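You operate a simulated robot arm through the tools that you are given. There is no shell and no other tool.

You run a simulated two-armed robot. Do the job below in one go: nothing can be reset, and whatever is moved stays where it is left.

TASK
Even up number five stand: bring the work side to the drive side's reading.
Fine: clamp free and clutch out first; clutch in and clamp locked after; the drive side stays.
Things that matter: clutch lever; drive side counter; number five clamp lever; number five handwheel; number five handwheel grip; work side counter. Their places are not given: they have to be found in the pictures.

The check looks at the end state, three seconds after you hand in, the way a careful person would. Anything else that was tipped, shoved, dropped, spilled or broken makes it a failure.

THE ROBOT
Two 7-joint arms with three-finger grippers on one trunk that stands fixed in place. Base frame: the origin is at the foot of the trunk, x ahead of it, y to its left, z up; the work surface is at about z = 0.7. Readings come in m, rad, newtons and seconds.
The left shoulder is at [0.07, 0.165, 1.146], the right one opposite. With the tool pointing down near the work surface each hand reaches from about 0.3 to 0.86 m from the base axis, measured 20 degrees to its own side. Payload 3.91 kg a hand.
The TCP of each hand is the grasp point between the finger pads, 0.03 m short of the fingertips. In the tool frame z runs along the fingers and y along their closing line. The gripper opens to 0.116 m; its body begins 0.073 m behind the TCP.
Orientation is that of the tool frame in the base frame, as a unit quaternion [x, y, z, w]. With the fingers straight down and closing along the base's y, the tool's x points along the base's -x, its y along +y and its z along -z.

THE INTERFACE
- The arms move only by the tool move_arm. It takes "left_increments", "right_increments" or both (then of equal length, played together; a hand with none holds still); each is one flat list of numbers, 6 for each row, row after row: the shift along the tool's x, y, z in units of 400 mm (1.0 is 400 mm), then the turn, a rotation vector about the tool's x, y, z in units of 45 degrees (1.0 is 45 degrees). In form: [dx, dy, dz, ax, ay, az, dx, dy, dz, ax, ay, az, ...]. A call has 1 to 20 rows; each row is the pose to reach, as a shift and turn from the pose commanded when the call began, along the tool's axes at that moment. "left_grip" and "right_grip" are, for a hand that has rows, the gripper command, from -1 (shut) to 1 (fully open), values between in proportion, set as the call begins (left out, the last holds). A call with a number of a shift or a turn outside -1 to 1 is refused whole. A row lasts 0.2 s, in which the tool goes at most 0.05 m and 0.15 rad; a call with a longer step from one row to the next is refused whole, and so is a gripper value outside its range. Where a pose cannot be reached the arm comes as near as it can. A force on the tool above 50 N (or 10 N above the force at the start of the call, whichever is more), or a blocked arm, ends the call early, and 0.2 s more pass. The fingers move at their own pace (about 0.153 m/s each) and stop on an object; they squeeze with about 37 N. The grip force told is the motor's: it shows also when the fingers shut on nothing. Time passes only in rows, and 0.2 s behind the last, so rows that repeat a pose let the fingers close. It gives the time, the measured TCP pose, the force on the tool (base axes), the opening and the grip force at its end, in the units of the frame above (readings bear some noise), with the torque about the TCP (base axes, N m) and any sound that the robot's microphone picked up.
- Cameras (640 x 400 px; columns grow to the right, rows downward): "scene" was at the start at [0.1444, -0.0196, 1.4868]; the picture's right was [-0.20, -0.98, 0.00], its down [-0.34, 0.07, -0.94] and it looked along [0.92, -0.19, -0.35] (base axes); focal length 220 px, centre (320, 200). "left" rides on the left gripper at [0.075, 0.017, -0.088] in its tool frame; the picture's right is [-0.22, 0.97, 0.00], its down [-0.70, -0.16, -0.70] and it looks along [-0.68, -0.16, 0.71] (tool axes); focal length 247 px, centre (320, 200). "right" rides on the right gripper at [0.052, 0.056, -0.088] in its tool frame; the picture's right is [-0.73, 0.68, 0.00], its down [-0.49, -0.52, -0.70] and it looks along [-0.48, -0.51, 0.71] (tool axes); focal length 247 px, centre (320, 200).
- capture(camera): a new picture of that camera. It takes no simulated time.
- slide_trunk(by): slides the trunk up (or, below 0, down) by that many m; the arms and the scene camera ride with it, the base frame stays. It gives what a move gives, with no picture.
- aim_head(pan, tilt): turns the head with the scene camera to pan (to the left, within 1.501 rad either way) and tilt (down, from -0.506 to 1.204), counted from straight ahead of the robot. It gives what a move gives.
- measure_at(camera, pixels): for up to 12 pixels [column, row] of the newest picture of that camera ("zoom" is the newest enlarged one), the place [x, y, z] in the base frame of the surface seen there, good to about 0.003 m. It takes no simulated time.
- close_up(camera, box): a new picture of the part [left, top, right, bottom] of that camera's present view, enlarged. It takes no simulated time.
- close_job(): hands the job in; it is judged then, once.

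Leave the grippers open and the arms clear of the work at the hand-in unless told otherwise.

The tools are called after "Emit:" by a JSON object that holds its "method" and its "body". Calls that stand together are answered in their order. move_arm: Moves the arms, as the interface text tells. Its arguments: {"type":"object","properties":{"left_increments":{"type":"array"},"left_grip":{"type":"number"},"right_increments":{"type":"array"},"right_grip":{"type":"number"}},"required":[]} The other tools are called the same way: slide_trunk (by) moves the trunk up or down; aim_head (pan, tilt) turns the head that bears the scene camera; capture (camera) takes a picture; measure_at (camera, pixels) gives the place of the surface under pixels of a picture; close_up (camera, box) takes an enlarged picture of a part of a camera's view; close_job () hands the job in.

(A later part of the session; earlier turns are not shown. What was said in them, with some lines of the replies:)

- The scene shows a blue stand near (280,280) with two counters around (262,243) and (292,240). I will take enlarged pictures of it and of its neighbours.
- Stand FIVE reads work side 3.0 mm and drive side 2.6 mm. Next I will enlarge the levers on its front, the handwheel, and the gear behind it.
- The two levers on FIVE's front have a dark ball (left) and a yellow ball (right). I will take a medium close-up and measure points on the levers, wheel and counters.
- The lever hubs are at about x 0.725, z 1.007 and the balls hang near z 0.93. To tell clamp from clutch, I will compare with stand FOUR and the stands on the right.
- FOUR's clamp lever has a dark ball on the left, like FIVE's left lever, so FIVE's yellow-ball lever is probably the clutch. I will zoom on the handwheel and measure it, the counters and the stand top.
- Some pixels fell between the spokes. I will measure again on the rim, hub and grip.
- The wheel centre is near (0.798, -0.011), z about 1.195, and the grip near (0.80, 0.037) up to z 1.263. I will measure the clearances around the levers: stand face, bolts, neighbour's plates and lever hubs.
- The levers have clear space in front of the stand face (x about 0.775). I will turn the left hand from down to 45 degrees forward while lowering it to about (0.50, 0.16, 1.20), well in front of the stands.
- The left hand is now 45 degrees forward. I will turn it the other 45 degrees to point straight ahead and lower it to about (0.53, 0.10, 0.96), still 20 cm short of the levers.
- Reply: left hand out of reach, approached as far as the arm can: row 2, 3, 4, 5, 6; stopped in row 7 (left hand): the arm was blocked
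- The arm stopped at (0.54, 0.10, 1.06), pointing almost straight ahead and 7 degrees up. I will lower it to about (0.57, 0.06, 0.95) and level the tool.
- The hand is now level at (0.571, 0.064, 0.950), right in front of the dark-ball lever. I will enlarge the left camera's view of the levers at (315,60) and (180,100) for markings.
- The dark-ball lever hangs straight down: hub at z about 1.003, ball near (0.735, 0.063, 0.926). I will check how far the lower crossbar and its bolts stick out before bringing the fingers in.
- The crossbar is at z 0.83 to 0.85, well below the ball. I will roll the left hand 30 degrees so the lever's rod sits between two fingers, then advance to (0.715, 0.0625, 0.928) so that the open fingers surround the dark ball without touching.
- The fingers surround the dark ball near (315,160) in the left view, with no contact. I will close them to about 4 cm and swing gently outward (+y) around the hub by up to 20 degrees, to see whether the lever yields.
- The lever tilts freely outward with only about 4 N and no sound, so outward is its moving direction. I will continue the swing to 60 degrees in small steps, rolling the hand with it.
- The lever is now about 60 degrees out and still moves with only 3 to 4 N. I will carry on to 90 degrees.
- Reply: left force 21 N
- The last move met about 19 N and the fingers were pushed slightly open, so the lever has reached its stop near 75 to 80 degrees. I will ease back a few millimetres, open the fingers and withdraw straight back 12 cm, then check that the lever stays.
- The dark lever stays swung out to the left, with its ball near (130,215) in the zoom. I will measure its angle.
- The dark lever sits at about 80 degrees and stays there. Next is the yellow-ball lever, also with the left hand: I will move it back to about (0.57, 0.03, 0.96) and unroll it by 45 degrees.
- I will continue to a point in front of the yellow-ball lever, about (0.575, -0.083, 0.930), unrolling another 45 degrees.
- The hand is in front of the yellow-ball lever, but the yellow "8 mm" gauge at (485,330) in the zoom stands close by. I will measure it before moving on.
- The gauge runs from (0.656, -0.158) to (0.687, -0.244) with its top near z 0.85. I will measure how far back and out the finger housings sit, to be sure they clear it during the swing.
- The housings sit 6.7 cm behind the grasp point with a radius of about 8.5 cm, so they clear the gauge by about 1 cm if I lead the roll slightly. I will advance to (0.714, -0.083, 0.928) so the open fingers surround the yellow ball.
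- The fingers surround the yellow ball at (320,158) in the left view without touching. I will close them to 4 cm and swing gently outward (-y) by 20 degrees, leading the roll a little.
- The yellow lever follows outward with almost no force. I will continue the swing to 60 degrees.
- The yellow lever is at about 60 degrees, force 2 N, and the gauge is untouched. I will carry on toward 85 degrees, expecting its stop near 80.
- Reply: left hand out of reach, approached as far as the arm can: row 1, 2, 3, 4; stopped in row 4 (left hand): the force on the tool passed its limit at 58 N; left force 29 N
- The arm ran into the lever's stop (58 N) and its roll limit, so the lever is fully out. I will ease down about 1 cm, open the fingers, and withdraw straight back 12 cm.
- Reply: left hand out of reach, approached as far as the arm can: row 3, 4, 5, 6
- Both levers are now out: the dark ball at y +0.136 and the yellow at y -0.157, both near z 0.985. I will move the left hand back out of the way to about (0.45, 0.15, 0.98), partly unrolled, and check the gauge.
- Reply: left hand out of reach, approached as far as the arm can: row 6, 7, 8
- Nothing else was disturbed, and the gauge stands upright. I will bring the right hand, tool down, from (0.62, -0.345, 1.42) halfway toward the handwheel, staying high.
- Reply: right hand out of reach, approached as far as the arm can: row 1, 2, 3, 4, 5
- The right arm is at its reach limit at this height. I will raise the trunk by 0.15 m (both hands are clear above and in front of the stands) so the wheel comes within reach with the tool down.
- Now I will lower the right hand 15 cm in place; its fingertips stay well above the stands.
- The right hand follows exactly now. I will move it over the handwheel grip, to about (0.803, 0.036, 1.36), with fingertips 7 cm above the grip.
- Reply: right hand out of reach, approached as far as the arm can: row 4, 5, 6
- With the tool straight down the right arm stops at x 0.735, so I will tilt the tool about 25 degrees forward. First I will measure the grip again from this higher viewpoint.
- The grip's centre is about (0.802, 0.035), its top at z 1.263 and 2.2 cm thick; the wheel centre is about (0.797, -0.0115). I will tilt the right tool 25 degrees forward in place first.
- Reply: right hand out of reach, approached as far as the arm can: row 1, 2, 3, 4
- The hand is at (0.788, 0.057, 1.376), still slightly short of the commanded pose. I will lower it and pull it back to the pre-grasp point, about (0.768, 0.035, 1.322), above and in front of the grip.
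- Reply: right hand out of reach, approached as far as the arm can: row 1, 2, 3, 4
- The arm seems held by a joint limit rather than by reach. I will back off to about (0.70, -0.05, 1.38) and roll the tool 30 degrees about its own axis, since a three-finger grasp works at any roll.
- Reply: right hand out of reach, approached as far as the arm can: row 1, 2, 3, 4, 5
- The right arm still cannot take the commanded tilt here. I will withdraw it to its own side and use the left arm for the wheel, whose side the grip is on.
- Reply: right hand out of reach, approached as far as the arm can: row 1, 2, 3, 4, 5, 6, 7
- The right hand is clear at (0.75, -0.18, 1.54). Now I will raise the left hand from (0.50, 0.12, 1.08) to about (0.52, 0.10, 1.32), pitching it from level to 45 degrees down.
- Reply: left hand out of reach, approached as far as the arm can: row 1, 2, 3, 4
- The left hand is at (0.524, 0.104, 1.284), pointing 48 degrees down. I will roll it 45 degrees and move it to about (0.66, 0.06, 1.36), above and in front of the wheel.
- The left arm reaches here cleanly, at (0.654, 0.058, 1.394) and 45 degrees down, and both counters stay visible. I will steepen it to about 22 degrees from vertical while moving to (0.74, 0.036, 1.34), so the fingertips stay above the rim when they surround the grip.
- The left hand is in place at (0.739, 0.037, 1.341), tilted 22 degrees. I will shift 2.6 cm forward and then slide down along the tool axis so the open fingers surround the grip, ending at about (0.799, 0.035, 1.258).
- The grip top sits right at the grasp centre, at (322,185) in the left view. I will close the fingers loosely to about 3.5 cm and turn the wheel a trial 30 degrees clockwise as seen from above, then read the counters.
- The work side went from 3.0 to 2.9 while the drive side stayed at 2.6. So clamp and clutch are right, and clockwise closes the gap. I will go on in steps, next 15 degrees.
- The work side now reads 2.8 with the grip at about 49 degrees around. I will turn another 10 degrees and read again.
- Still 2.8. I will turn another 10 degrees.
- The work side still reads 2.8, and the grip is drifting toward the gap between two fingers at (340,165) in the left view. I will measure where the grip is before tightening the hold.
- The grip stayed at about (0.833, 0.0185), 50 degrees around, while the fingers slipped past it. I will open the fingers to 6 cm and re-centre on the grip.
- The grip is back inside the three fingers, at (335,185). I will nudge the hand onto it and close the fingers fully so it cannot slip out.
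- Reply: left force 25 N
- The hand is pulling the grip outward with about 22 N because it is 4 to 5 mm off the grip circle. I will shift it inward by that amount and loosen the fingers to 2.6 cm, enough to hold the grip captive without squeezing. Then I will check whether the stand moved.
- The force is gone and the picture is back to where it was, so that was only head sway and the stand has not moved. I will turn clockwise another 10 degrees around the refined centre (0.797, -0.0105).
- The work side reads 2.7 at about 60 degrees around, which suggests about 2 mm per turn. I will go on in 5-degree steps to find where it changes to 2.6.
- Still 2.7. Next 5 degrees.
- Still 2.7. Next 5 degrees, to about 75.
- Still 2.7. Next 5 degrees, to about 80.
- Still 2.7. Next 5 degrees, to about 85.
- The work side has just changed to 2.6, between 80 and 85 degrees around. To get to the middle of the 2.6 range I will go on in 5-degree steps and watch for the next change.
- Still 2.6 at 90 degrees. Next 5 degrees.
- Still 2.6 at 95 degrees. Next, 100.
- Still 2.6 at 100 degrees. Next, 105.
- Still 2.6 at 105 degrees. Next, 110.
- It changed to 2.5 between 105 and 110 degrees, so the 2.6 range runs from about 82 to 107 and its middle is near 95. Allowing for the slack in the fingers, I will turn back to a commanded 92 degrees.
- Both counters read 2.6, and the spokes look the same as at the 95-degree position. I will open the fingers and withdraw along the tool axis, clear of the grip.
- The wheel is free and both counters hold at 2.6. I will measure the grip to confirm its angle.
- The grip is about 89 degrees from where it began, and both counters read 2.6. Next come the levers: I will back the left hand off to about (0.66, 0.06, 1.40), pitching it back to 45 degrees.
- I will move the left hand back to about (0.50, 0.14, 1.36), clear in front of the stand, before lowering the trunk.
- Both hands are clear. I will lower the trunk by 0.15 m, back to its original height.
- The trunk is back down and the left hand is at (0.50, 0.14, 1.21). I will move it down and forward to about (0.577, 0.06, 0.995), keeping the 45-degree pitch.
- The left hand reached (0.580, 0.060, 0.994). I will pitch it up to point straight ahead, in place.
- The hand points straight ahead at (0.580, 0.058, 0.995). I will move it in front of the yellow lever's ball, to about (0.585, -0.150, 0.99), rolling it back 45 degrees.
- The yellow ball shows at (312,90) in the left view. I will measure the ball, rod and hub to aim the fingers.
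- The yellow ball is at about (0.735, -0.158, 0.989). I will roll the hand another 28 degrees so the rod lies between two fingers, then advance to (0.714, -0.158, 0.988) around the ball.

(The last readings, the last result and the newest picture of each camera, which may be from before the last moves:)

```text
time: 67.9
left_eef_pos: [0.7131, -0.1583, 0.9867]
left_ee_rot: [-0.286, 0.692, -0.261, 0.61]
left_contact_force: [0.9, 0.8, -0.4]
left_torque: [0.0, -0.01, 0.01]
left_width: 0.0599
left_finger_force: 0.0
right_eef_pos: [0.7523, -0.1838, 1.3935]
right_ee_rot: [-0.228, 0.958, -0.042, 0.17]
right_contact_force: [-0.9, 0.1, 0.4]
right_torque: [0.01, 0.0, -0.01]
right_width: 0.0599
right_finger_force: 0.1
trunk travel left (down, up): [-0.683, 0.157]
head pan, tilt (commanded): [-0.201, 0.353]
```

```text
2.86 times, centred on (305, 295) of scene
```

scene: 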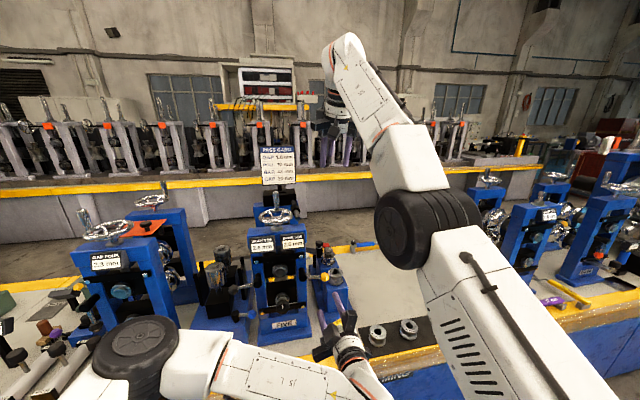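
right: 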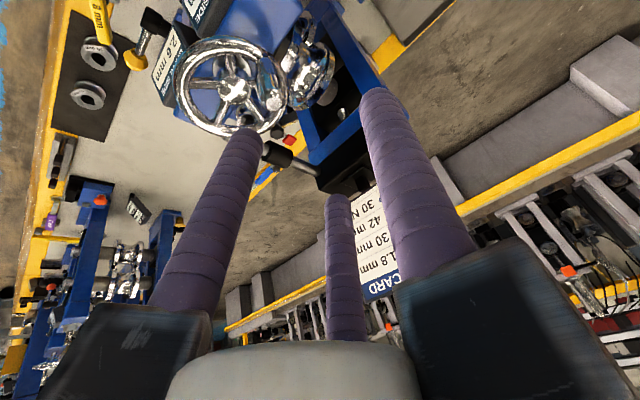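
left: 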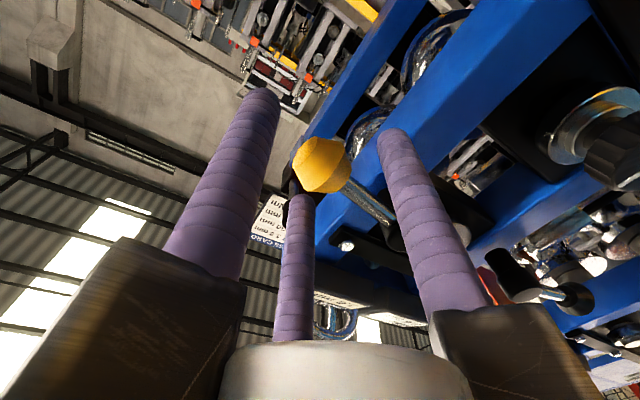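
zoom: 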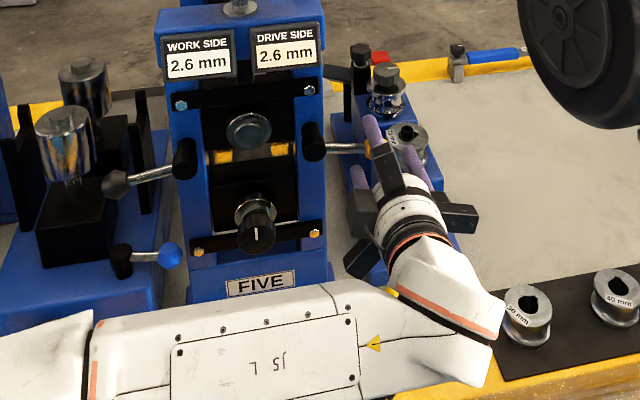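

The fingers surround the yellow ball at (322,165) in the left view. I will close them to 4 cm and swing the lever back down, first from about 79 to 40 degrees.

Emit:
{"method": "move_arm", "body": {"left_increments": [0, 0, 0, 0, 0, 0, 0, 0, 0, 0, 0, 0, 0.0083, 0.0139, 0.0019, 0, 0, 0, 0.0154, 0.0286, 0.0038, 0, 0, 0, 0.0211, 0.0438, 0.0055, 0, 0, 0, 0.0256, 0.0594, 0.0073, 0, 0, 0, 0.0286, 0.0754, 0.0088, 0, 0, 0.067, 0.0302, 0.0916, 0.0105, 0, 0, 0.133, 0.0304, 0.1079, 0.0118, 0, 0, 0.244, 0.0295, 0.1209, 0.0128, 0, 0, 0.347], "left_grip": -0.3}}

Emit:
{"method": "capture", "body": {"camera": "left"}}

Emit:
{"method": "close_up", "body": {"camera": "scene", "box": [235, 225, 375, 365]}}

```text
time: 70.1
left_eef_pos: [0.7141, -0.1338, 0.9429]
left_ee_rot: [-0.19, 0.724, -0.175, 0.64]
left_contact_force: [0.6, 1.9, 4.4]
left_torque: [-0.04, -0.03, 0.06]
left_width: 0.0427
left_finger_force: 2.1
right_eef_pos: [0.7512, -0.1831, 1.3946]
right_ee_rot: [-0.228, 0.958, -0.043, 0.171]
right_contact_force: [0.4, -0.3, -0.1]
right_torque: [0.0, 0.02, -0.01]
right_width: 0.0596
right_finger_force: 0.1
trunk travel left (down, up): [-0.683, 0.157]
head pan, tilt (commanded): [-0.201, 0.353]
```

```text
taken
```

left: 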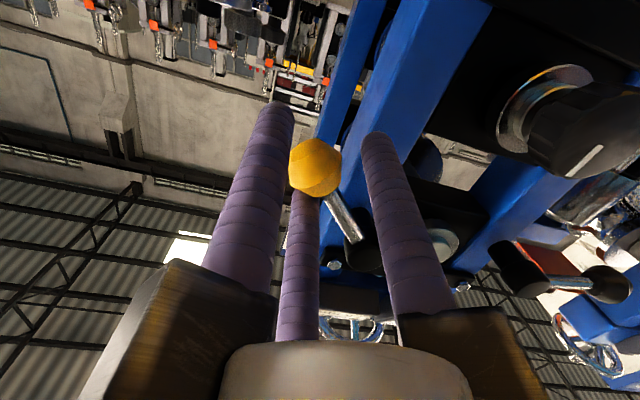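

```text
2.86 times, centred on (305, 295) of scene
```

zoom: 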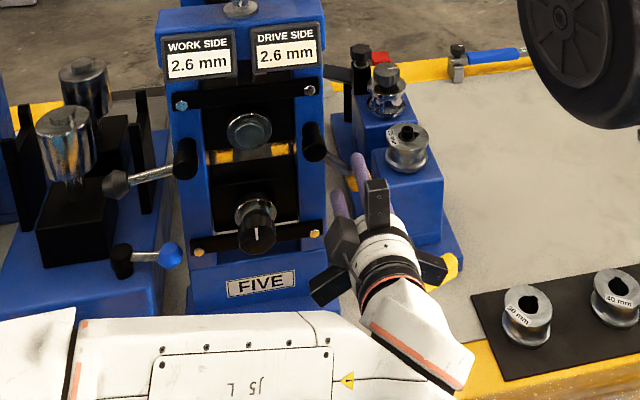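

The yellow lever is at about 40 degrees, moving with only 5 N. I will swing it the rest of the way down to vertical.

Emit:
{"method": "move_arm", "body": {"left_increments": [0.0021, 0.0162, 0.0012, 0, 0, 0.111, 0.0027, 0.0325, 0.0022, 0, 0, 0.222, 0.002, 0.0488, 0.0031, 0, 0, 0.4, -0.0002, 0.065, 0.0039, 0, 0, 0.578, -0.0038, 0.081, 0.0045, 0, 0, 0.756, -0.0088, 0.0965, 0.0049, 0, 0, 0.911, -0.015, 0.1116, 0.0051, 0, 0, 1.0, -0.0226, 0.1262, 0.0052, 0, 0, 1.0], "left_grip": -0.3}}

Emit:
{"method": "capture", "body": {"camera": "left"}}

Emit:
{"method": "close_up", "body": {"camera": "scene", "box": [235, 225, 375, 365]}}

```text
time: 71.9
left_eef_pos: [0.7141, -0.084, 0.9258]
left_ee_rot: [0.101, 0.742, 0.083, 0.658]
left_contact_force: [-0.4, -0.2, 2.2]
left_torque: [-0.03, -0.05, -0.02]
left_width: 0.0415
left_finger_force: 0.7
right_eef_pos: [0.7511, -0.183, 1.3954]
right_ee_rot: [-0.228, 0.958, -0.043, 0.171]
right_contact_force: [-0.5, -0.5, 0.5]
right_torque: [-0.02, -0.01, 0.01]
right_width: 0.0596
right_finger_force: 0.1
trunk travel left (down, up): [-0.683, 0.157]
head pan, tilt (commanded): [-0.201, 0.353]
```

```text
taken
```

left: 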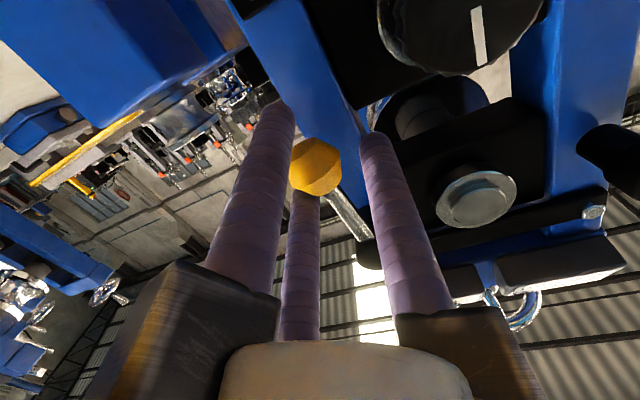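

```text
2.86 times, centred on (305, 295) of scene
```

zoom: 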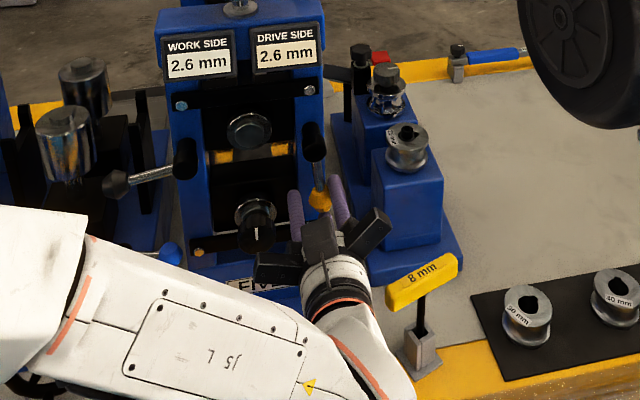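

The yellow lever is almost vertical, but the finger slack may leave it a few degrees short. I will press gently on inward (+y) up to 8 mm to seat it against its stop, watching the force.

Emit:
{"method": "move_arm", "body": {"left_increments": [0.0013, 0.0048, 0, 0, 0, 0, 0.0026, 0.0097, 0, 0, 0, 0, 0.0039, 0.0145, 0, 0, 0, 0, 0.0052, 0.0193, 0, 0, 0, 0], "left_grip": -0.3}}

Emit:
{"method": "capture", "body": {"camera": "left"}}

Emit:
{"method": "close_up", "body": {"camera": "scene", "box": [265, 260, 325, 320]}}

```text
time: 72.9
left_eef_pos: [0.7137, -0.0767, 0.925]
left_ee_rot: [0.1, 0.742, 0.084, 0.658]
left_contact_force: [1.2, -4.1, 0.7]
left_torque: [0.04, -0.05, -0.06]
left_width: 0.0423
left_finger_force: 1.3
right_eef_pos: [0.753, -0.1845, 1.3952]
right_ee_rot: [-0.229, 0.958, -0.042, 0.17]
right_contact_force: [0.3, 0.0, 0.5]
right_torque: [-0.02, 0.01, 0.01]
right_width: 0.0598
right_finger_force: 0.0
trunk travel left (down, up): [-0.683, 0.157]
head pan, tilt (commanded): [-0.201, 0.353]
```

```text
taken
```

left: 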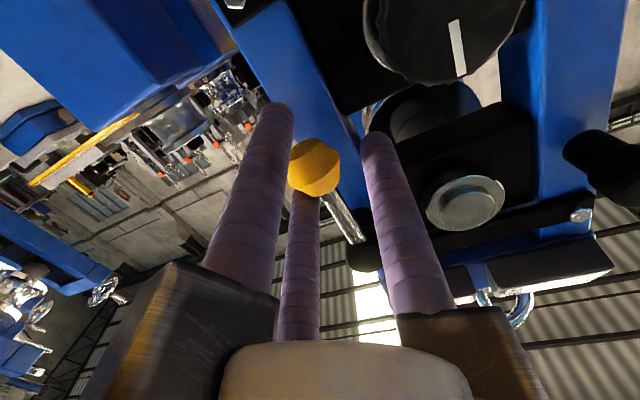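

```text
6.67 times, centred on (295, 290) of scene
```

zoom: 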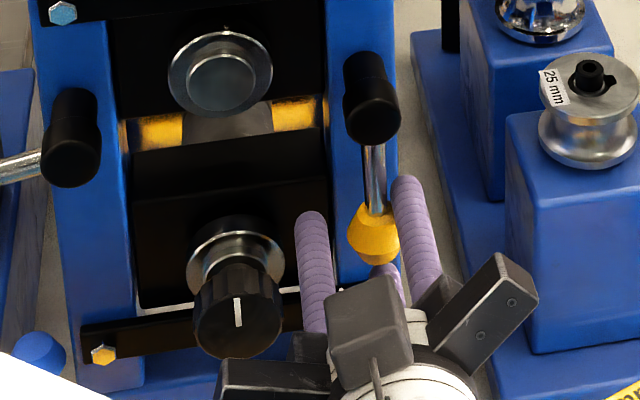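

The yellow lever looks vertical. I will measure ball, rod and hub to compare with the original hanging position (ball at y -0.0838).

Emit:
{"method": "measure_at", "body": {"camera": "zoom", "pixels": [[375, 235], [365, 235], [385, 225], [375, 175], [372, 105], [360, 105], [385, 105]]}}

Emit:
{"method": "measure_at", "body": {"camera": "left", "pixels": [[312, 165], [340, 215], [362, 255]]}}

```text
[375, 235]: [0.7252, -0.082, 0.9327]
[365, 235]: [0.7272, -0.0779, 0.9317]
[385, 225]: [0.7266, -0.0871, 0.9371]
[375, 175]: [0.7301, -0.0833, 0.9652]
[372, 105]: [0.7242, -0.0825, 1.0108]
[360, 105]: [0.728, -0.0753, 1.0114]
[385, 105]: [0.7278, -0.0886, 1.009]
```

```text
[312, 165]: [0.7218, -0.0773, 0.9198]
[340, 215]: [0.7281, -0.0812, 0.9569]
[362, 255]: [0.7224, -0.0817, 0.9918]
```

The ball is at y -0.082, back in its original position. I will press 4 mm more to confirm that it is against its stop.

Emit:
{"method": "move_arm", "body": {"left_increments": [0.0013, 0.0048, 0, 0, 0, 0, 0.0026, 0.0097, 0, 0, 0, 0], "left_grip": -0.3}}

Emit:
{"method": "close_up", "body": {"camera": "scene", "box": [265, 260, 325, 320]}}

Emit:
{"method": "measure_at", "body": {"camera": "zoom", "pixels": [[375, 235], [365, 235], [385, 225], [375, 175], [372, 105]]}}

```text
time: 73.5
left_eef_pos: [0.7138, -0.077, 0.924]
left_ee_rot: [0.102, 0.742, 0.082, 0.658]
left_contact_force: [2.2, -10.5, 0.2]
left_torque: [0.23, -0.09, -0.18]
left_width: 0.0443
left_finger_force: 3.3
right_eef_pos: [0.7522, -0.185, 1.3944]
right_ee_rot: [-0.228, 0.958, -0.043, 0.171]
right_contact_force: [-0.4, 0.2, 1.1]
right_torque: [0.01, 0.02, 0.01]
right_width: 0.0599
right_finger_force: 0.1
trunk travel left (down, up): [-0.683, 0.157]
head pan, tilt (commanded): [-0.201, 0.353]
```

```text
6.67 times, centred on (295, 290) of scene
```

zoom: 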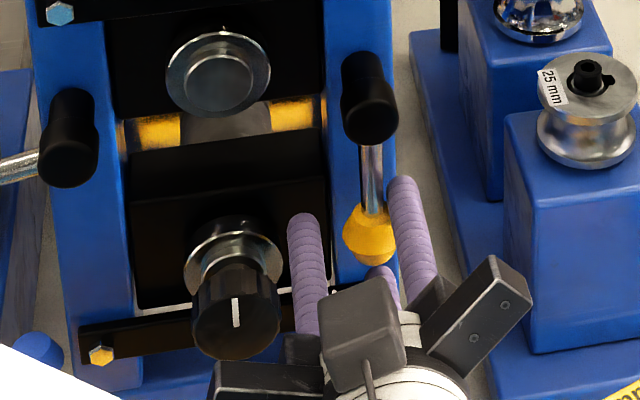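

```text
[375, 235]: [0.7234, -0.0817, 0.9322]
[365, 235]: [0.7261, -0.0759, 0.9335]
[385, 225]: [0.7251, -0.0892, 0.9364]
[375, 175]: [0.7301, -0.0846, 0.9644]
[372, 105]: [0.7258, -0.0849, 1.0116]
```

The force rose to 10.5 N with no further movement, so the clutch lever is fully in against its stop. I will ease off 5 mm, open the fingers and withdraw straight back.

Emit:
{"method": "move_arm", "body": {"left_increments": [-0.0032, -0.012, 0, 0, 0, 0, -0.0032, -0.012, 0, 0, 0, 0, -0.0032, -0.012, -0.06, 0, 0, 0, -0.0032, -0.012, -0.13, 0, 0, 0, -0.0032, -0.012, -0.2, 0, 0, 0, -0.0032, -0.012, -0.28, 0, 0, 0, -0.0032, -0.012, -0.34, 0, 0, 0], "left_grip": 0.03}}

Emit:
{"method": "close_up", "body": {"camera": "scene", "box": [235, 225, 375, 365]}}

```text
time: 75.1
left_eef_pos: [0.5794, -0.0784, 0.9435]
left_ee_rot: [0.102, 0.742, 0.083, 0.658]
left_contact_force: [0.5, 1.2, 0.6]
left_torque: [0.02, -0.02, -0.02]
left_width: 0.0595
left_finger_force: 0.1
right_eef_pos: [0.7516, -0.1838, 1.3943]
right_ee_rot: [-0.228, 0.958, -0.044, 0.17]
right_contact_force: [-0.4, -1.5, 0.5]
right_torque: [0.04, -0.01, 0.02]
right_width: 0.0597
right_finger_force: 0.1
trunk travel left (down, up): [-0.683, 0.157]
head pan, tilt (commanded): [-0.201, 0.353]
```

```text
2.86 times, centred on (305, 295) of scene
```

zoom: 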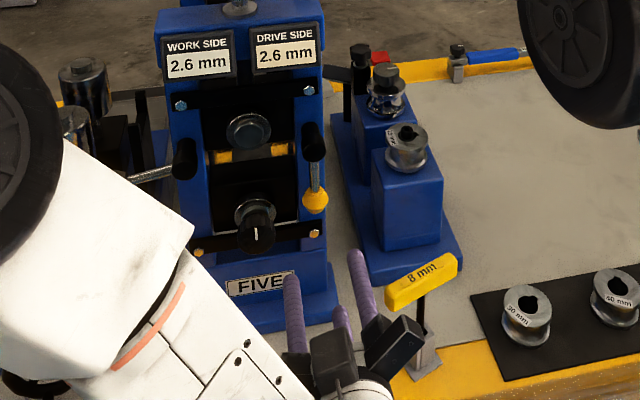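

The clutch lever hangs down again and the gauge is upright. For the clamp lever I will bring the left hand over to about (0.575, 0.06, 0.98), rolling 45 degrees the other way.

Emit:
{"method": "move_arm", "body": {"left_increments": [0, 0.059, -0.0035, 0, 0, 0.167, -0.001, 0.119, -0.007, 0, 0, 0.333, -0.001, 0.178, -0.0105, 0, 0, 0.5, -0.001, 0.237, -0.014, 0, 0, 0.667, -0.002, 0.297, -0.0175, 0, 0, 0.833, -0.002, 0.356, -0.021, 0, 0, 1.0], "left_grip": 0.03}}

```text
time: 76.5
left_eef_pos: [0.5738, 0.0632, 0.979]
left_ee_rot: [0.374, 0.651, 0.328, 0.573]
left_contact_force: [0.0, 0.1, -0.2]
left_torque: [-0.02, -0.03, 0.01]
left_width: 0.0598
left_finger_force: 0.1
right_eef_pos: [0.7511, -0.1821, 1.3939]
right_ee_rot: [-0.228, 0.957, -0.043, 0.171]
right_contact_force: [0.0, 0.0, -0.6]
right_torque: [-0.01, 0.01, 0.01]
right_width: 0.0597
right_finger_force: 0.1
trunk travel left (down, up): [-0.683, 0.157]
head pan, tilt (commanded): [-0.201, 0.353]
```

I will continue to in front of the dark ball, about (0.58, 0.132, 0.992), rolling 40 degrees more.

Emit:
{"method": "move_arm", "body": {"left_increments": [0.022, 0.02, 0.002, 0, 0, 0.148, 0.043, 0.039, 0.004, 0, 0, 0.296, 0.065, 0.059, 0.006, 0, 0, 0.444, 0.087, 0.079, 0.007, 0, 0, 0.593, 0.108, 0.098, 0.009, 0, 0, 0.741, 0.13, 0.118, 0.011, 0, 0, 0.889], "left_grip": 0.03}}

Emit:
{"method": "capture", "body": {"camera": "left"}}

Emit:
{"method": "close_up", "body": {"camera": "scene", "box": [205, 225, 345, 365]}}

```text
time: 77.9
left_eef_pos: [0.5867, 0.1367, 1.0026]
left_ee_rot: [0.556, 0.499, 0.502, 0.437]
left_contact_force: [0.2, 0.5, -0.9]
left_torque: [0.02, -0.01, 0.0]
left_width: 0.0596
left_finger_force: 0.1
right_eef_pos: [0.7518, -0.1831, 1.3936]
right_ee_rot: [-0.228, 0.957, -0.044, 0.171]
right_contact_force: [0.2, -0.3, -0.1]
right_torque: [-0.01, -0.04, 0.0]
right_width: 0.0598
right_finger_force: 0.1
trunk travel left (down, up): [-0.683, 0.157]
head pan, tilt (commanded): [-0.201, 0.353]
```

```text
taken
```

left: 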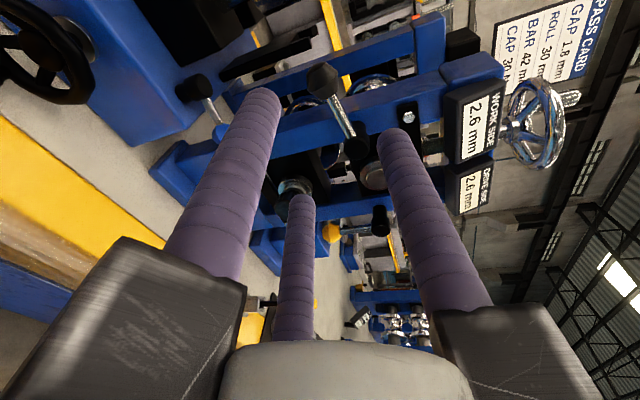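

```text
2.86 times, centred on (275, 295) of scene
```

zoom: 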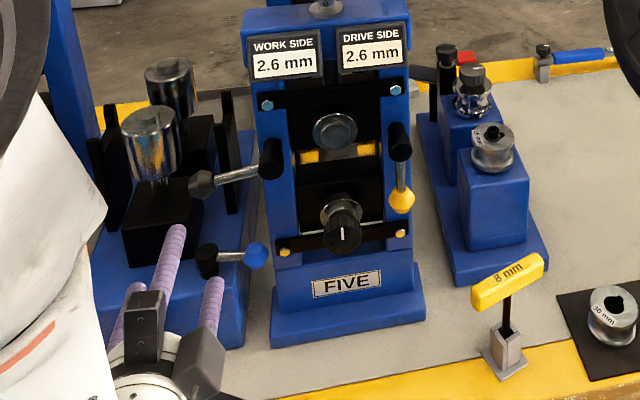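

The dark ball shows at (325,80) in the left view. I will measure ball, rod and hub before closing in.

Emit:
{"method": "measure_at", "body": {"camera": "left", "pixels": [[325, 80], [343, 115], [356, 148]]}}

Emit:
{"method": "measure_at", "body": {"camera": "zoom", "pixels": [[200, 186], [235, 175], [268, 158]]}}

Emit:
{"method": "capture", "body": {"camera": "scene"}}

```text
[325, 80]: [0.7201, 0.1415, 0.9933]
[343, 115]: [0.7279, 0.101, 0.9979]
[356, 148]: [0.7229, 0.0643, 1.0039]
```

```text
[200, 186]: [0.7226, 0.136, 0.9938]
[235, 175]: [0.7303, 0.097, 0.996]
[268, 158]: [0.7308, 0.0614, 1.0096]
```

```text
taken
```

scene: 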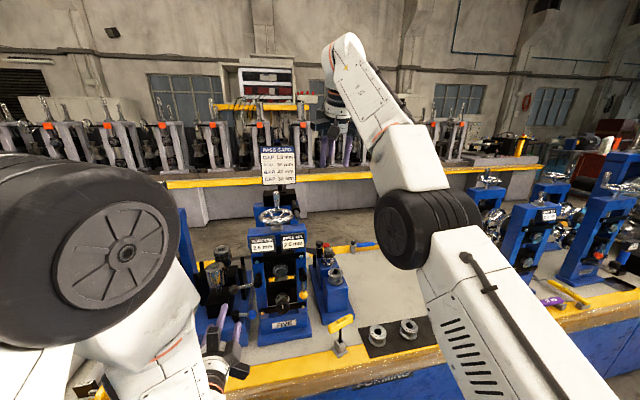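

The dark ball is at about (0.736, 0.137, 0.990). I will advance straight to (0.714, 0.137, 0.989) so the open fingers surround it.

Emit:
{"method": "move_arm", "body": {"left_increments": [-0.001, 0.001, 0.064, 0, 0, 0, -0.002, 0.002, 0.128, 0, 0, 0, -0.003, 0.002, 0.192, 0, 0, 0, -0.004, 0.003, 0.256, 0, 0, 0, -0.005, 0.004, 0.3195, 0, 0, 0], "left_grip": 0.03}}

Emit:
{"method": "capture", "body": {"camera": "left"}}

Emit:
{"method": "close_up", "body": {"camera": "scene", "box": [205, 225, 345, 365]}}

```text
time: 79.1
left_eef_pos: [0.7107, 0.1264, 0.9796]
left_ee_rot: [0.576, 0.479, 0.505, 0.429]
left_contact_force: [0.2, -0.2, 0.4]
left_torque: [-0.02, -0.01, 0.0]
left_width: 0.0595
left_finger_force: 0.0
right_eef_pos: [0.753, -0.1827, 1.3939]
right_ee_rot: [-0.229, 0.958, -0.044, 0.17]
right_contact_force: [0.4, 0.3, -0.5]
right_torque: [0.02, -0.01, 0.02]
right_width: 0.06
right_finger_force: 0.2
trunk travel left (down, up): [-0.683, 0.157]
head pan, tilt (commanded): [-0.201, 0.353]
```

```text
taken
```

left: 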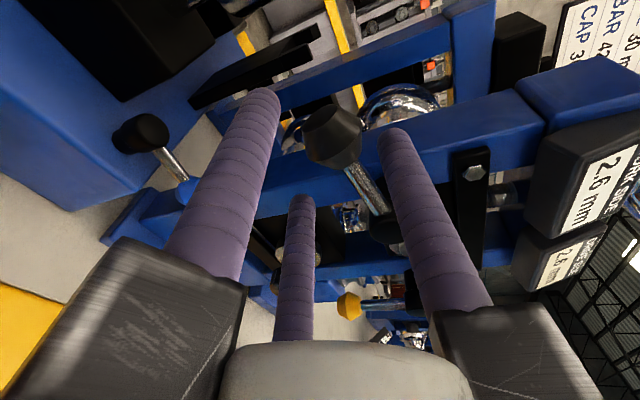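

```text
2.86 times, centred on (275, 295) of scene
```

zoom: 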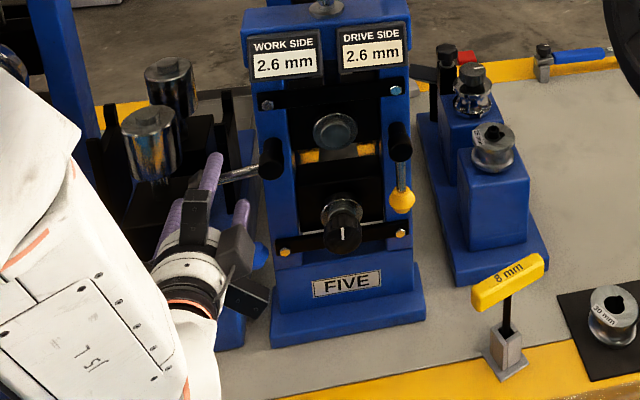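

The hand came in about 1 cm low and inward; the ball shows at (333,135), off centre. I will shift it out and up by 1 cm to centre on the ball.

Emit:
{"method": "move_arm", "body": {"left_increments": [0.015, 0.01, 0.002, 0, 0, 0, 0.03, 0.02, 0.004, 0, 0, 0, 0.03, 0.02, 0.004, 0, 0, 0], "left_grip": 0.03}}

Emit:
{"method": "capture", "body": {"camera": "left"}}

```text
time: 79.9
left_eef_pos: [0.7125, 0.1355, 0.9894]
left_ee_rot: [0.577, 0.478, 0.506, 0.428]
left_contact_force: [0.1, 0.7, 0.2]
left_torque: [-0.03, -0.04, 0.02]
left_width: 0.0597
left_finger_force: 0.0
right_eef_pos: [0.7532, -0.1833, 1.3953]
right_ee_rot: [-0.229, 0.957, -0.043, 0.171]
right_contact_force: [0.3, -0.6, 0.5]
right_torque: [-0.03, -0.02, -0.03]
right_width: 0.0598
right_finger_force: 0.0
trunk travel left (down, up): [-0.683, 0.157]
head pan, tilt (commanded): [-0.201, 0.353]
```

```text
taken
```

left: 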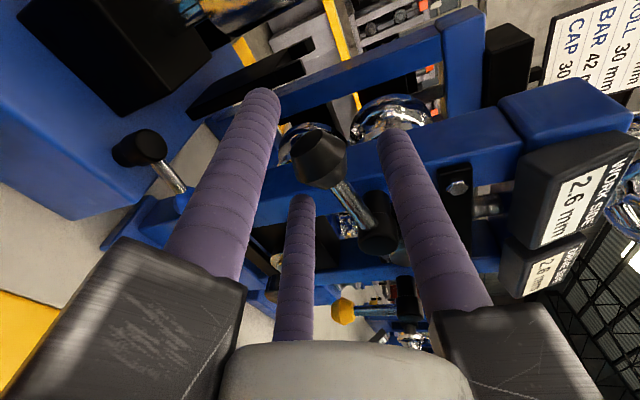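

The ball is now centred at (322,160) in the left view. I will close the fingers to 4 cm and swing the clamp lever back in and down, first to about 40 degrees.

Emit:
{"method": "move_arm", "body": {"left_increments": [0, 0, 0, 0, 0, 0, 0, 0, 0, 0, 0, 0, -0.0062, -0.015, 0.002, 0, 0, -0.111, -0.0138, -0.0294, 0.0038, 0, 0, -0.222, -0.0226, -0.0431, 0.0057, 0, 0, -0.333, -0.0325, -0.056, 0.0075, 0, 0, -0.444, -0.0436, -0.068, 0.009, 0, 0, -0.556, -0.0556, -0.0789, 0.0107, 0, 0, -0.667, -0.0685, -0.0888, 0.012, 0, 0, -0.778, -0.0795, -0.0959, 0.0132, 0, 0, -0.867], "left_grip": -0.3}}

Emit:
{"method": "capture", "body": {"camera": "left"}}

Emit:
{"method": "close_up", "body": {"camera": "scene", "box": [205, 225, 345, 365]}}

```text
time: 82.1
left_eef_pos: [0.7119, 0.1127, 0.9462]
left_ee_rot: [0.383, 0.643, 0.334, 0.573]
left_contact_force: [0.5, 0.9, 2.6]
left_torque: [-0.03, -0.04, -0.02]
left_width: 0.0417
left_finger_force: 1.2
right_eef_pos: [0.7514, -0.1829, 1.3949]
right_ee_rot: [-0.229, 0.957, -0.043, 0.171]
right_contact_force: [0.5, -0.4, 0.5]
right_torque: [-0.03, -0.01, -0.01]
right_width: 0.0598
right_finger_force: 0.1
trunk travel left (down, up): [-0.683, 0.157]
head pan, tilt (commanded): [-0.201, 0.353]
```

```text
taken
```

left: 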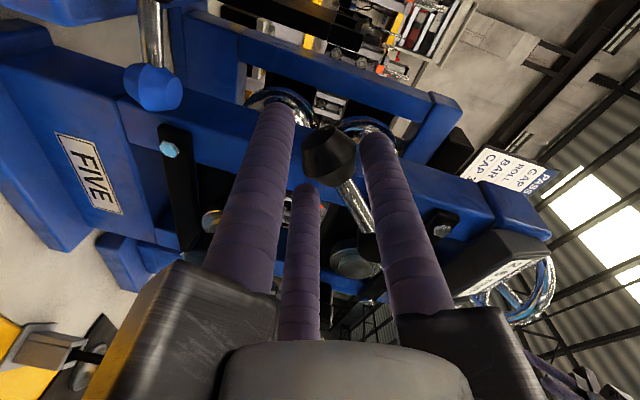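

```text
2.86 times, centred on (275, 295) of scene
```

zoom: 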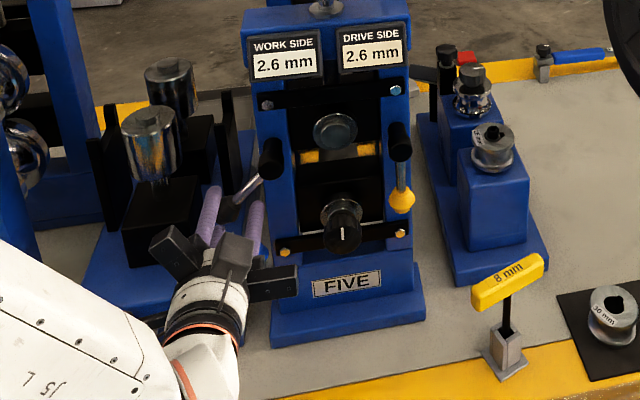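

The clamp lever is at about 40 degrees with only 3 N. I will swing it the rest of the way to vertical.

Emit:
{"method": "move_arm", "body": {"left_increments": [-0.0063, -0.0151, 0.0012, 0, 0, -0.111, -0.0139, -0.0295, 0.0023, 0, 0, -0.222, -0.0227, -0.0433, 0.0032, 0, 0, -0.333, -0.0327, -0.0562, 0.004, 0, 0, -0.444, -0.0438, -0.0682, 0.0046, 0, 0, -0.556, -0.0558, -0.0793, 0.005, 0, 0, -0.667, -0.0688, -0.0892, 0.0053, 0, 0, -0.778, -0.0826, -0.098, 0.0053, 0, 0, -0.889], "left_grip": -0.3}}

Emit:
{"method": "capture", "body": {"camera": "left"}}

Emit:
{"method": "close_up", "body": {"camera": "scene", "box": [205, 225, 345, 365]}}

```text
time: 83.9
left_eef_pos: [0.712, 0.0638, 0.9283]
left_ee_rot: [0.139, 0.736, 0.117, 0.653]
left_contact_force: [1.8, 1.6, 0.9]
left_torque: [0.05, 0.05, 0.02]
left_width: 0.0417
left_finger_force: 1.0
right_eef_pos: [0.7523, -0.1831, 1.3937]
right_ee_rot: [-0.228, 0.958, -0.043, 0.171]
right_contact_force: [0.3, -0.4, 0.8]
right_torque: [0.01, 0.01, -0.03]
right_width: 0.0596
right_finger_force: 0.1
trunk travel left (down, up): [-0.683, 0.157]
head pan, tilt (commanded): [-0.201, 0.353]
```

```text
taken
```

left: 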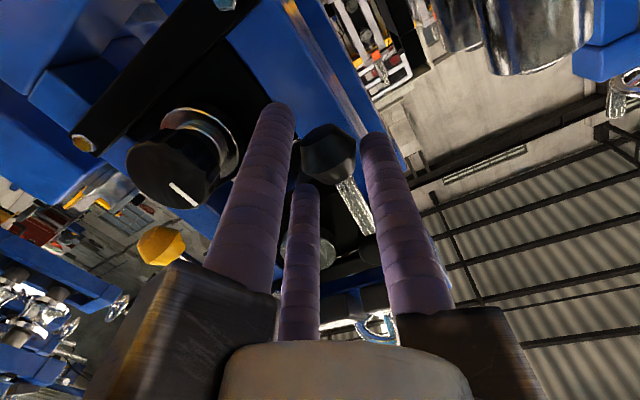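

```text
2.86 times, centred on (275, 295) of scene
```

zoom: 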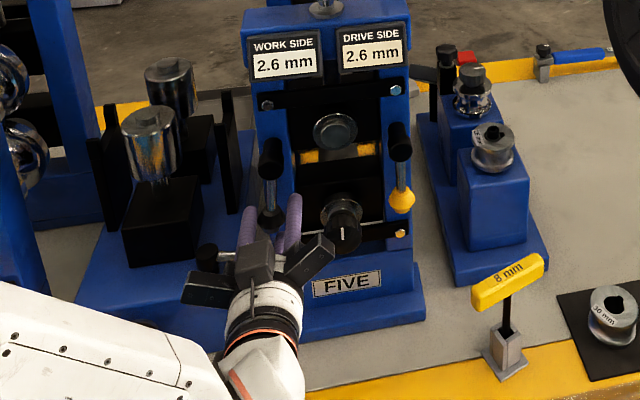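

The clamp lever is nearly vertical. I will press on inward (-y) up to 8 mm to seat it against its stop.

Emit:
{"method": "move_arm", "body": {"left_increments": [-0.0017, -0.0047, 0, 0, 0, 0, -0.0034, -0.0094, 0, 0, 0, 0, -0.0051, -0.0141, 0, 0, 0, 0, -0.0068, -0.0188, 0, 0, 0, 0], "left_grip": -0.3}}

Emit:
{"method": "close_up", "body": {"camera": "scene", "box": [245, 260, 315, 330]}}

Emit:
{"method": "measure_at", "body": {"camera": "zoom", "pixels": [[175, 130], [175, 175], [180, 225], [400, 200], [400, 150], [400, 100]]}}

```text
time: 84.9
left_eef_pos: [0.7126, 0.0567, 0.9274]
left_ee_rot: [0.139, 0.735, 0.118, 0.653]
left_contact_force: [-0.5, 3.3, 0.4]
left_torque: [0.0, -0.02, 0.1]
left_width: 0.042
left_finger_force: 1.8
right_eef_pos: [0.7521, -0.1808, 1.3944]
right_ee_rot: [-0.228, 0.958, -0.043, 0.17]
right_contact_force: [-0.6, -0.9, 0.5]
right_torque: [-0.03, 0.01, 0.0]
right_width: 0.0599
right_finger_force: 0.1
trunk travel left (down, up): [-0.683, 0.157]
head pan, tilt (commanded): [-0.201, 0.353]
```

```text
5.71 times, centred on (280, 295) of scene
```

zoom: 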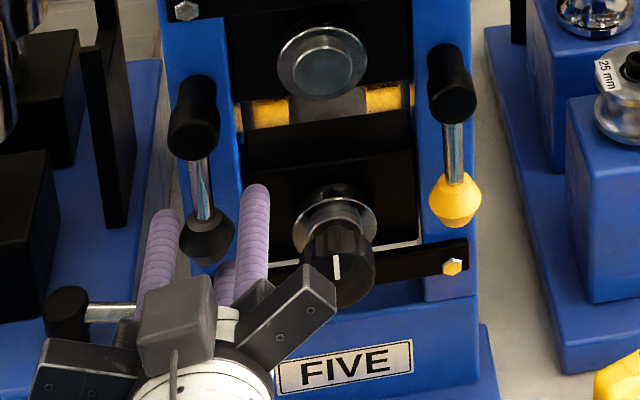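

```text
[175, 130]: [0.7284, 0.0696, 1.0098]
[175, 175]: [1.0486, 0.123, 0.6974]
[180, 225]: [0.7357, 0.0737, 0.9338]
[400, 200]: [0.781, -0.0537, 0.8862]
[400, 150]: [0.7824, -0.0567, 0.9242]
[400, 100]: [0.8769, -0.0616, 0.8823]
```

The lever's position matches the first picture. I will press 4 mm more to confirm the stop, then measure the ball.

Emit:
{"method": "move_arm", "body": {"left_increments": [-0.0017, -0.0047, 0, 0, 0, 0, -0.0034, -0.0094, 0, 0, 0, 0], "left_grip": -0.3}}

Emit:
{"method": "close_up", "body": {"camera": "scene", "box": [245, 260, 315, 330]}}

Emit:
{"method": "measure_at", "body": {"camera": "zoom", "pixels": [[193, 130], [200, 190], [207, 230], [457, 200], [454, 150], [452, 95]]}}

```text
time: 85.5
left_eef_pos: [0.7112, 0.0542, 0.9268]
left_ee_rot: [0.137, 0.736, 0.119, 0.653]
left_contact_force: [-0.7, 11.0, 1.3]
left_torque: [-0.03, -0.03, 0.21]
left_width: 0.0454
left_finger_force: 4.4
right_eef_pos: [0.7513, -0.1813, 1.3948]
right_ee_rot: [-0.23, 0.957, -0.043, 0.17]
right_contact_force: [-0.1, 0.5, -0.6]
right_torque: [0.03, -0.01, -0.01]
right_width: 0.0595
right_finger_force: 0.1
trunk travel left (down, up): [-0.683, 0.157]
head pan, tilt (commanded): [-0.201, 0.353]
```

```text
5.71 times, centred on (280, 295) of scene
```

zoom: 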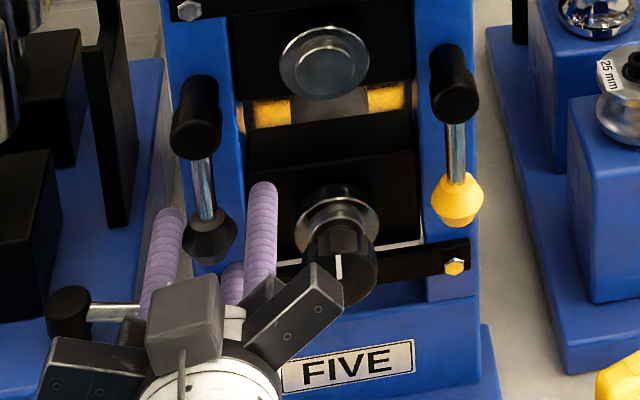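

```text
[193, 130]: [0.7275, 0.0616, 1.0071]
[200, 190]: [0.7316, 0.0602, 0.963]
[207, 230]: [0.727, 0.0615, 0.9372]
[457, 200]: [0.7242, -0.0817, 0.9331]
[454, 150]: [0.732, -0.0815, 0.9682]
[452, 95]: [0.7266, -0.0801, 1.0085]
```

The force rose to 11 N with the ball at its original y of 0.0615, so the clamp lever is fully back. I will ease off, open the fingers and withdraw straight back.

Emit:
{"method": "move_arm", "body": {"left_increments": [0.0045, 0.0125, 0, 0, 0, 0, 0.0045, 0.0125, 0, 0, 0, 0, 0.0045, 0.0125, -0.06, 0, 0, 0, 0.0045, 0.0125, -0.13, 0, 0, 0, 0.0045, 0.0125, -0.2, 0, 0, 0, 0.0045, 0.0125, -0.28, 0, 0, 0, 0.0045, 0.0125, -0.36, 0, 0, 0], "left_grip": 0.03}}

Emit:
{"method": "close_up", "body": {"camera": "scene", "box": [215, 180, 345, 340]}}

Emit:
{"method": "capture", "body": {"camera": "scene"}}

```text
time: 87.1
left_eef_pos: [0.5694, 0.0578, 0.9464]
left_ee_rot: [0.14, 0.736, 0.117, 0.653]
left_contact_force: [0.6, -0.3, 0.2]
left_torque: [-0.01, -0.02, -0.01]
left_width: 0.0596
left_finger_force: 0.0
right_eef_pos: [0.7521, -0.1818, 1.394]
right_ee_rot: [-0.228, 0.958, -0.043, 0.171]
right_contact_force: [-0.4, 0.3, 0.0]
right_torque: [-0.02, 0.01, 0.02]
right_width: 0.0598
right_finger_force: 0.0
trunk travel left (down, up): [-0.683, 0.157]
head pan, tilt (commanded): [-0.201, 0.353]
```

```text
2.50 times, centred on (280, 260) of scene
```

zoom: 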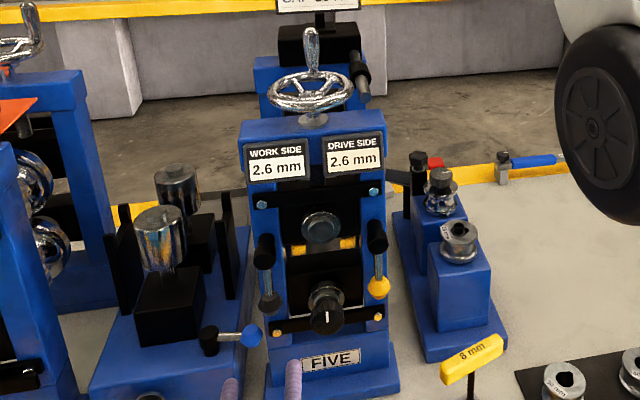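

```text
taken
```

scene: 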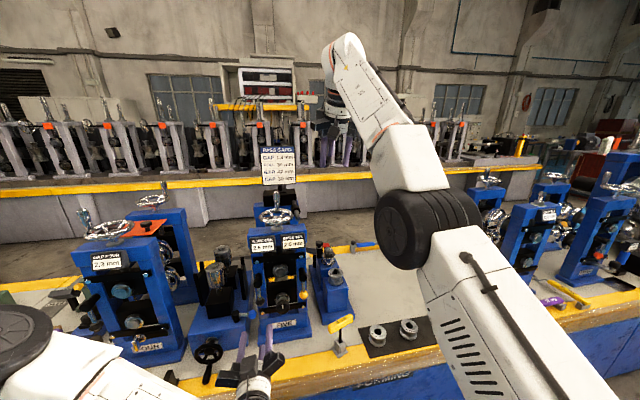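

Both levers are back down, both counters read 2.6, and everything around is undisturbed. I will clear the arms: the left hand pitches up and rises a little, the right hand goes back to its side, and both grippers open.

Emit:
{"method": "move_arm", "body": {"left_increments": [-0.019, 0.007, -0.0025, 0.05, 0.131, 0, -0.039, 0.015, -0.005, 0.101, 0.263, 0, -0.058, 0.022, -0.0075, 0.151, 0.394, 0, -0.077, 0.029, -0.01, 0.202, 0.525, 0, -0.097, 0.037, -0.0125, 0.252, 0.657, 0, -0.116, 0.044, -0.015, 0.303, 0.788, 0], "right_increments": [0.072, -0.039, -0.03, 0, 0, 0, 0.1435, -0.077, -0.0605, 0, 0, 0, 0.215, -0.116, -0.091, 0, 0, 0, 0.287, -0.154, -0.121, 0, 0, 0, 0.359, -0.193, -0.151, 0, 0, 0, 0.4305, -0.2315, -0.1815, 0, 0, 0], "left_grip": 0.03, "right_grip": 1}}

```text
time: 88.5
left_eef_pos: [0.5717, 0.0596, 0.9937]
left_ee_rot: [0.172, 0.909, 0.066, 0.375]
left_contact_force: [-0.1, 0.1, 0.0]
left_torque: [-0.04, 0.05, -0.02]
left_width: 0.0598
left_finger_force: 0.0
right_eef_pos: [0.6857, -0.3032, 1.4694]
right_ee_rot: [-0.231, 0.958, -0.048, 0.162]
right_contact_force: [0.6, 0.6, -0.1]
right_torque: [-0.02, 0.02, 0.01]
right_width: 0.1159
right_finger_force: 0.0
right hand out of reach, approached as far as the arm can: row 1, 2, 3, 4, 5, 6
trunk travel left (down, up): [-0.683, 0.157]
head pan, tilt (commanded): [-0.201, 0.353]
```

Next the left hand goes up and back to about (0.46, 0.16, 1.25), its gripper fully open.

Emit:
{"method": "move_arm", "body": {"left_increments": [-0.021, 0.046, -0.093, 0, 0, 0, -0.043, 0.091, -0.186, 0, 0, 0, -0.064, 0.137, -0.279, 0, 0, 0, -0.086, 0.183, -0.373, 0, 0, 0, -0.107, 0.229, -0.466, 0, 0, 0, -0.129, 0.274, -0.559, 0, 0, 0, -0.15, 0.32, -0.652, 0, 0, 0, -0.15, 0.32, -0.652, 0, 0, 0], "left_grip": 1}}

Emit:
{"method": "capture", "body": {"camera": "scene"}}

Emit:
{"method": "close_up", "body": {"camera": "scene", "box": [235, 185, 335, 345]}}

Emit:
{"method": "close_up", "body": {"camera": "scene", "box": [230, 225, 330, 275]}}

```text
time: 90.3
left_eef_pos: [0.4571, 0.159, 1.2505]
left_ee_rot: [0.173, 0.908, 0.067, 0.376]
left_contact_force: [-0.8, 0.3, 0.1]
left_torque: [-0.01, 0.0, 0.02]
left_width: 0.1157
left_finger_force: 0.1
right_eef_pos: [0.683, -0.3069, 1.4703]
right_ee_rot: [-0.23, 0.958, -0.047, 0.163]
right_contact_force: [0.5, -0.1, -0.1]
right_torque: [0.01, 0.03, 0.01]
right_width: 0.1163
right_finger_force: 0.1
trunk travel left (down, up): [-0.683, 0.157]
head pan, tilt (commanded): [-0.201, 0.353]
```

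```text
taken
```

scene: 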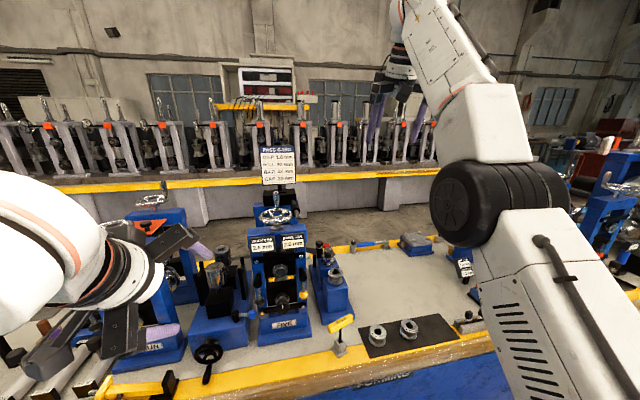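

```text
2.50 times, centred on (285, 265) of scene
```

zoom: 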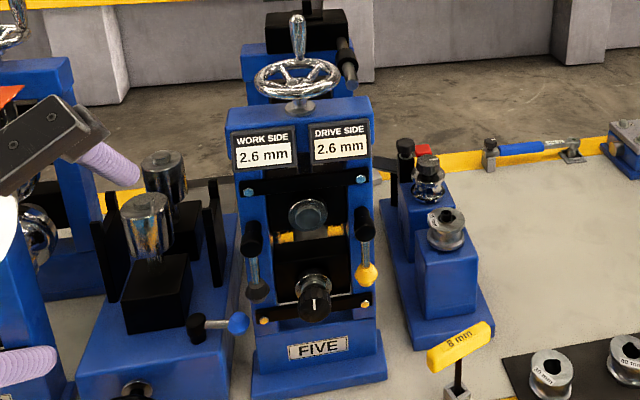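

```text
6.40 times, centred on (280, 250) of scene
```

zoom: 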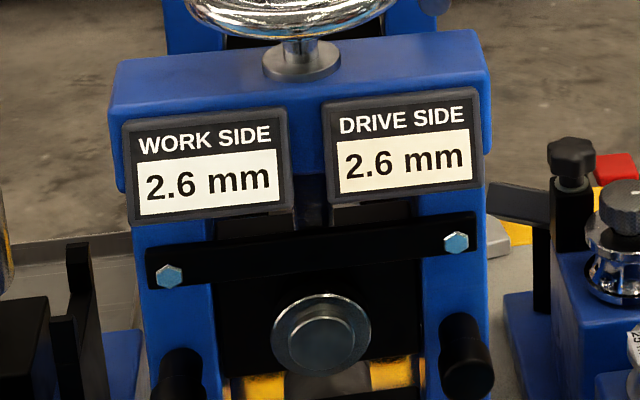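

The close-up shows work side 2.6 mm and drive side 2.6 mm. Both levers hang in their original positions, the neighbouring items are in place, both grippers are open and the arms are clear. I am handing the job in.

Emit:
{"method": "close_job", "body": {}}

```text
The job is handed in.
```

Number five stand is evened up: the work side now reads 2.6 mm, matching the drive side, which stayed at 2.6 mm throughout. I have handed the job in.

- **Before turning:** I freed the clamp (dark-ball lever) and took the clutch out (yellow-ball lever).
- **Setting:** I turned the handwheel clockwise a little past the mark, to 2.5 mm, then back to about the middle of the 2.6 range. The counters show only tenths, so the true gap could differ from 2.60 by a few hundredths.
- **After turning:** I put the clutch back in and locked the clamp, pressing each lever until it was firm against its stop.
- **Contact forces:** when I first swung the clutch lever out, the arm met its stop at 58 N and stopped itself. While gripping the handwheel grip it also pulled sideways with about 22 N for a moment. The stand did not move, and I saw no damage or shift in any picture afterwards.
- **At hand-in:** both grippers were open and the arms clear. The "8 mm" gauge and the equipment beside the stand looked undisturbed.
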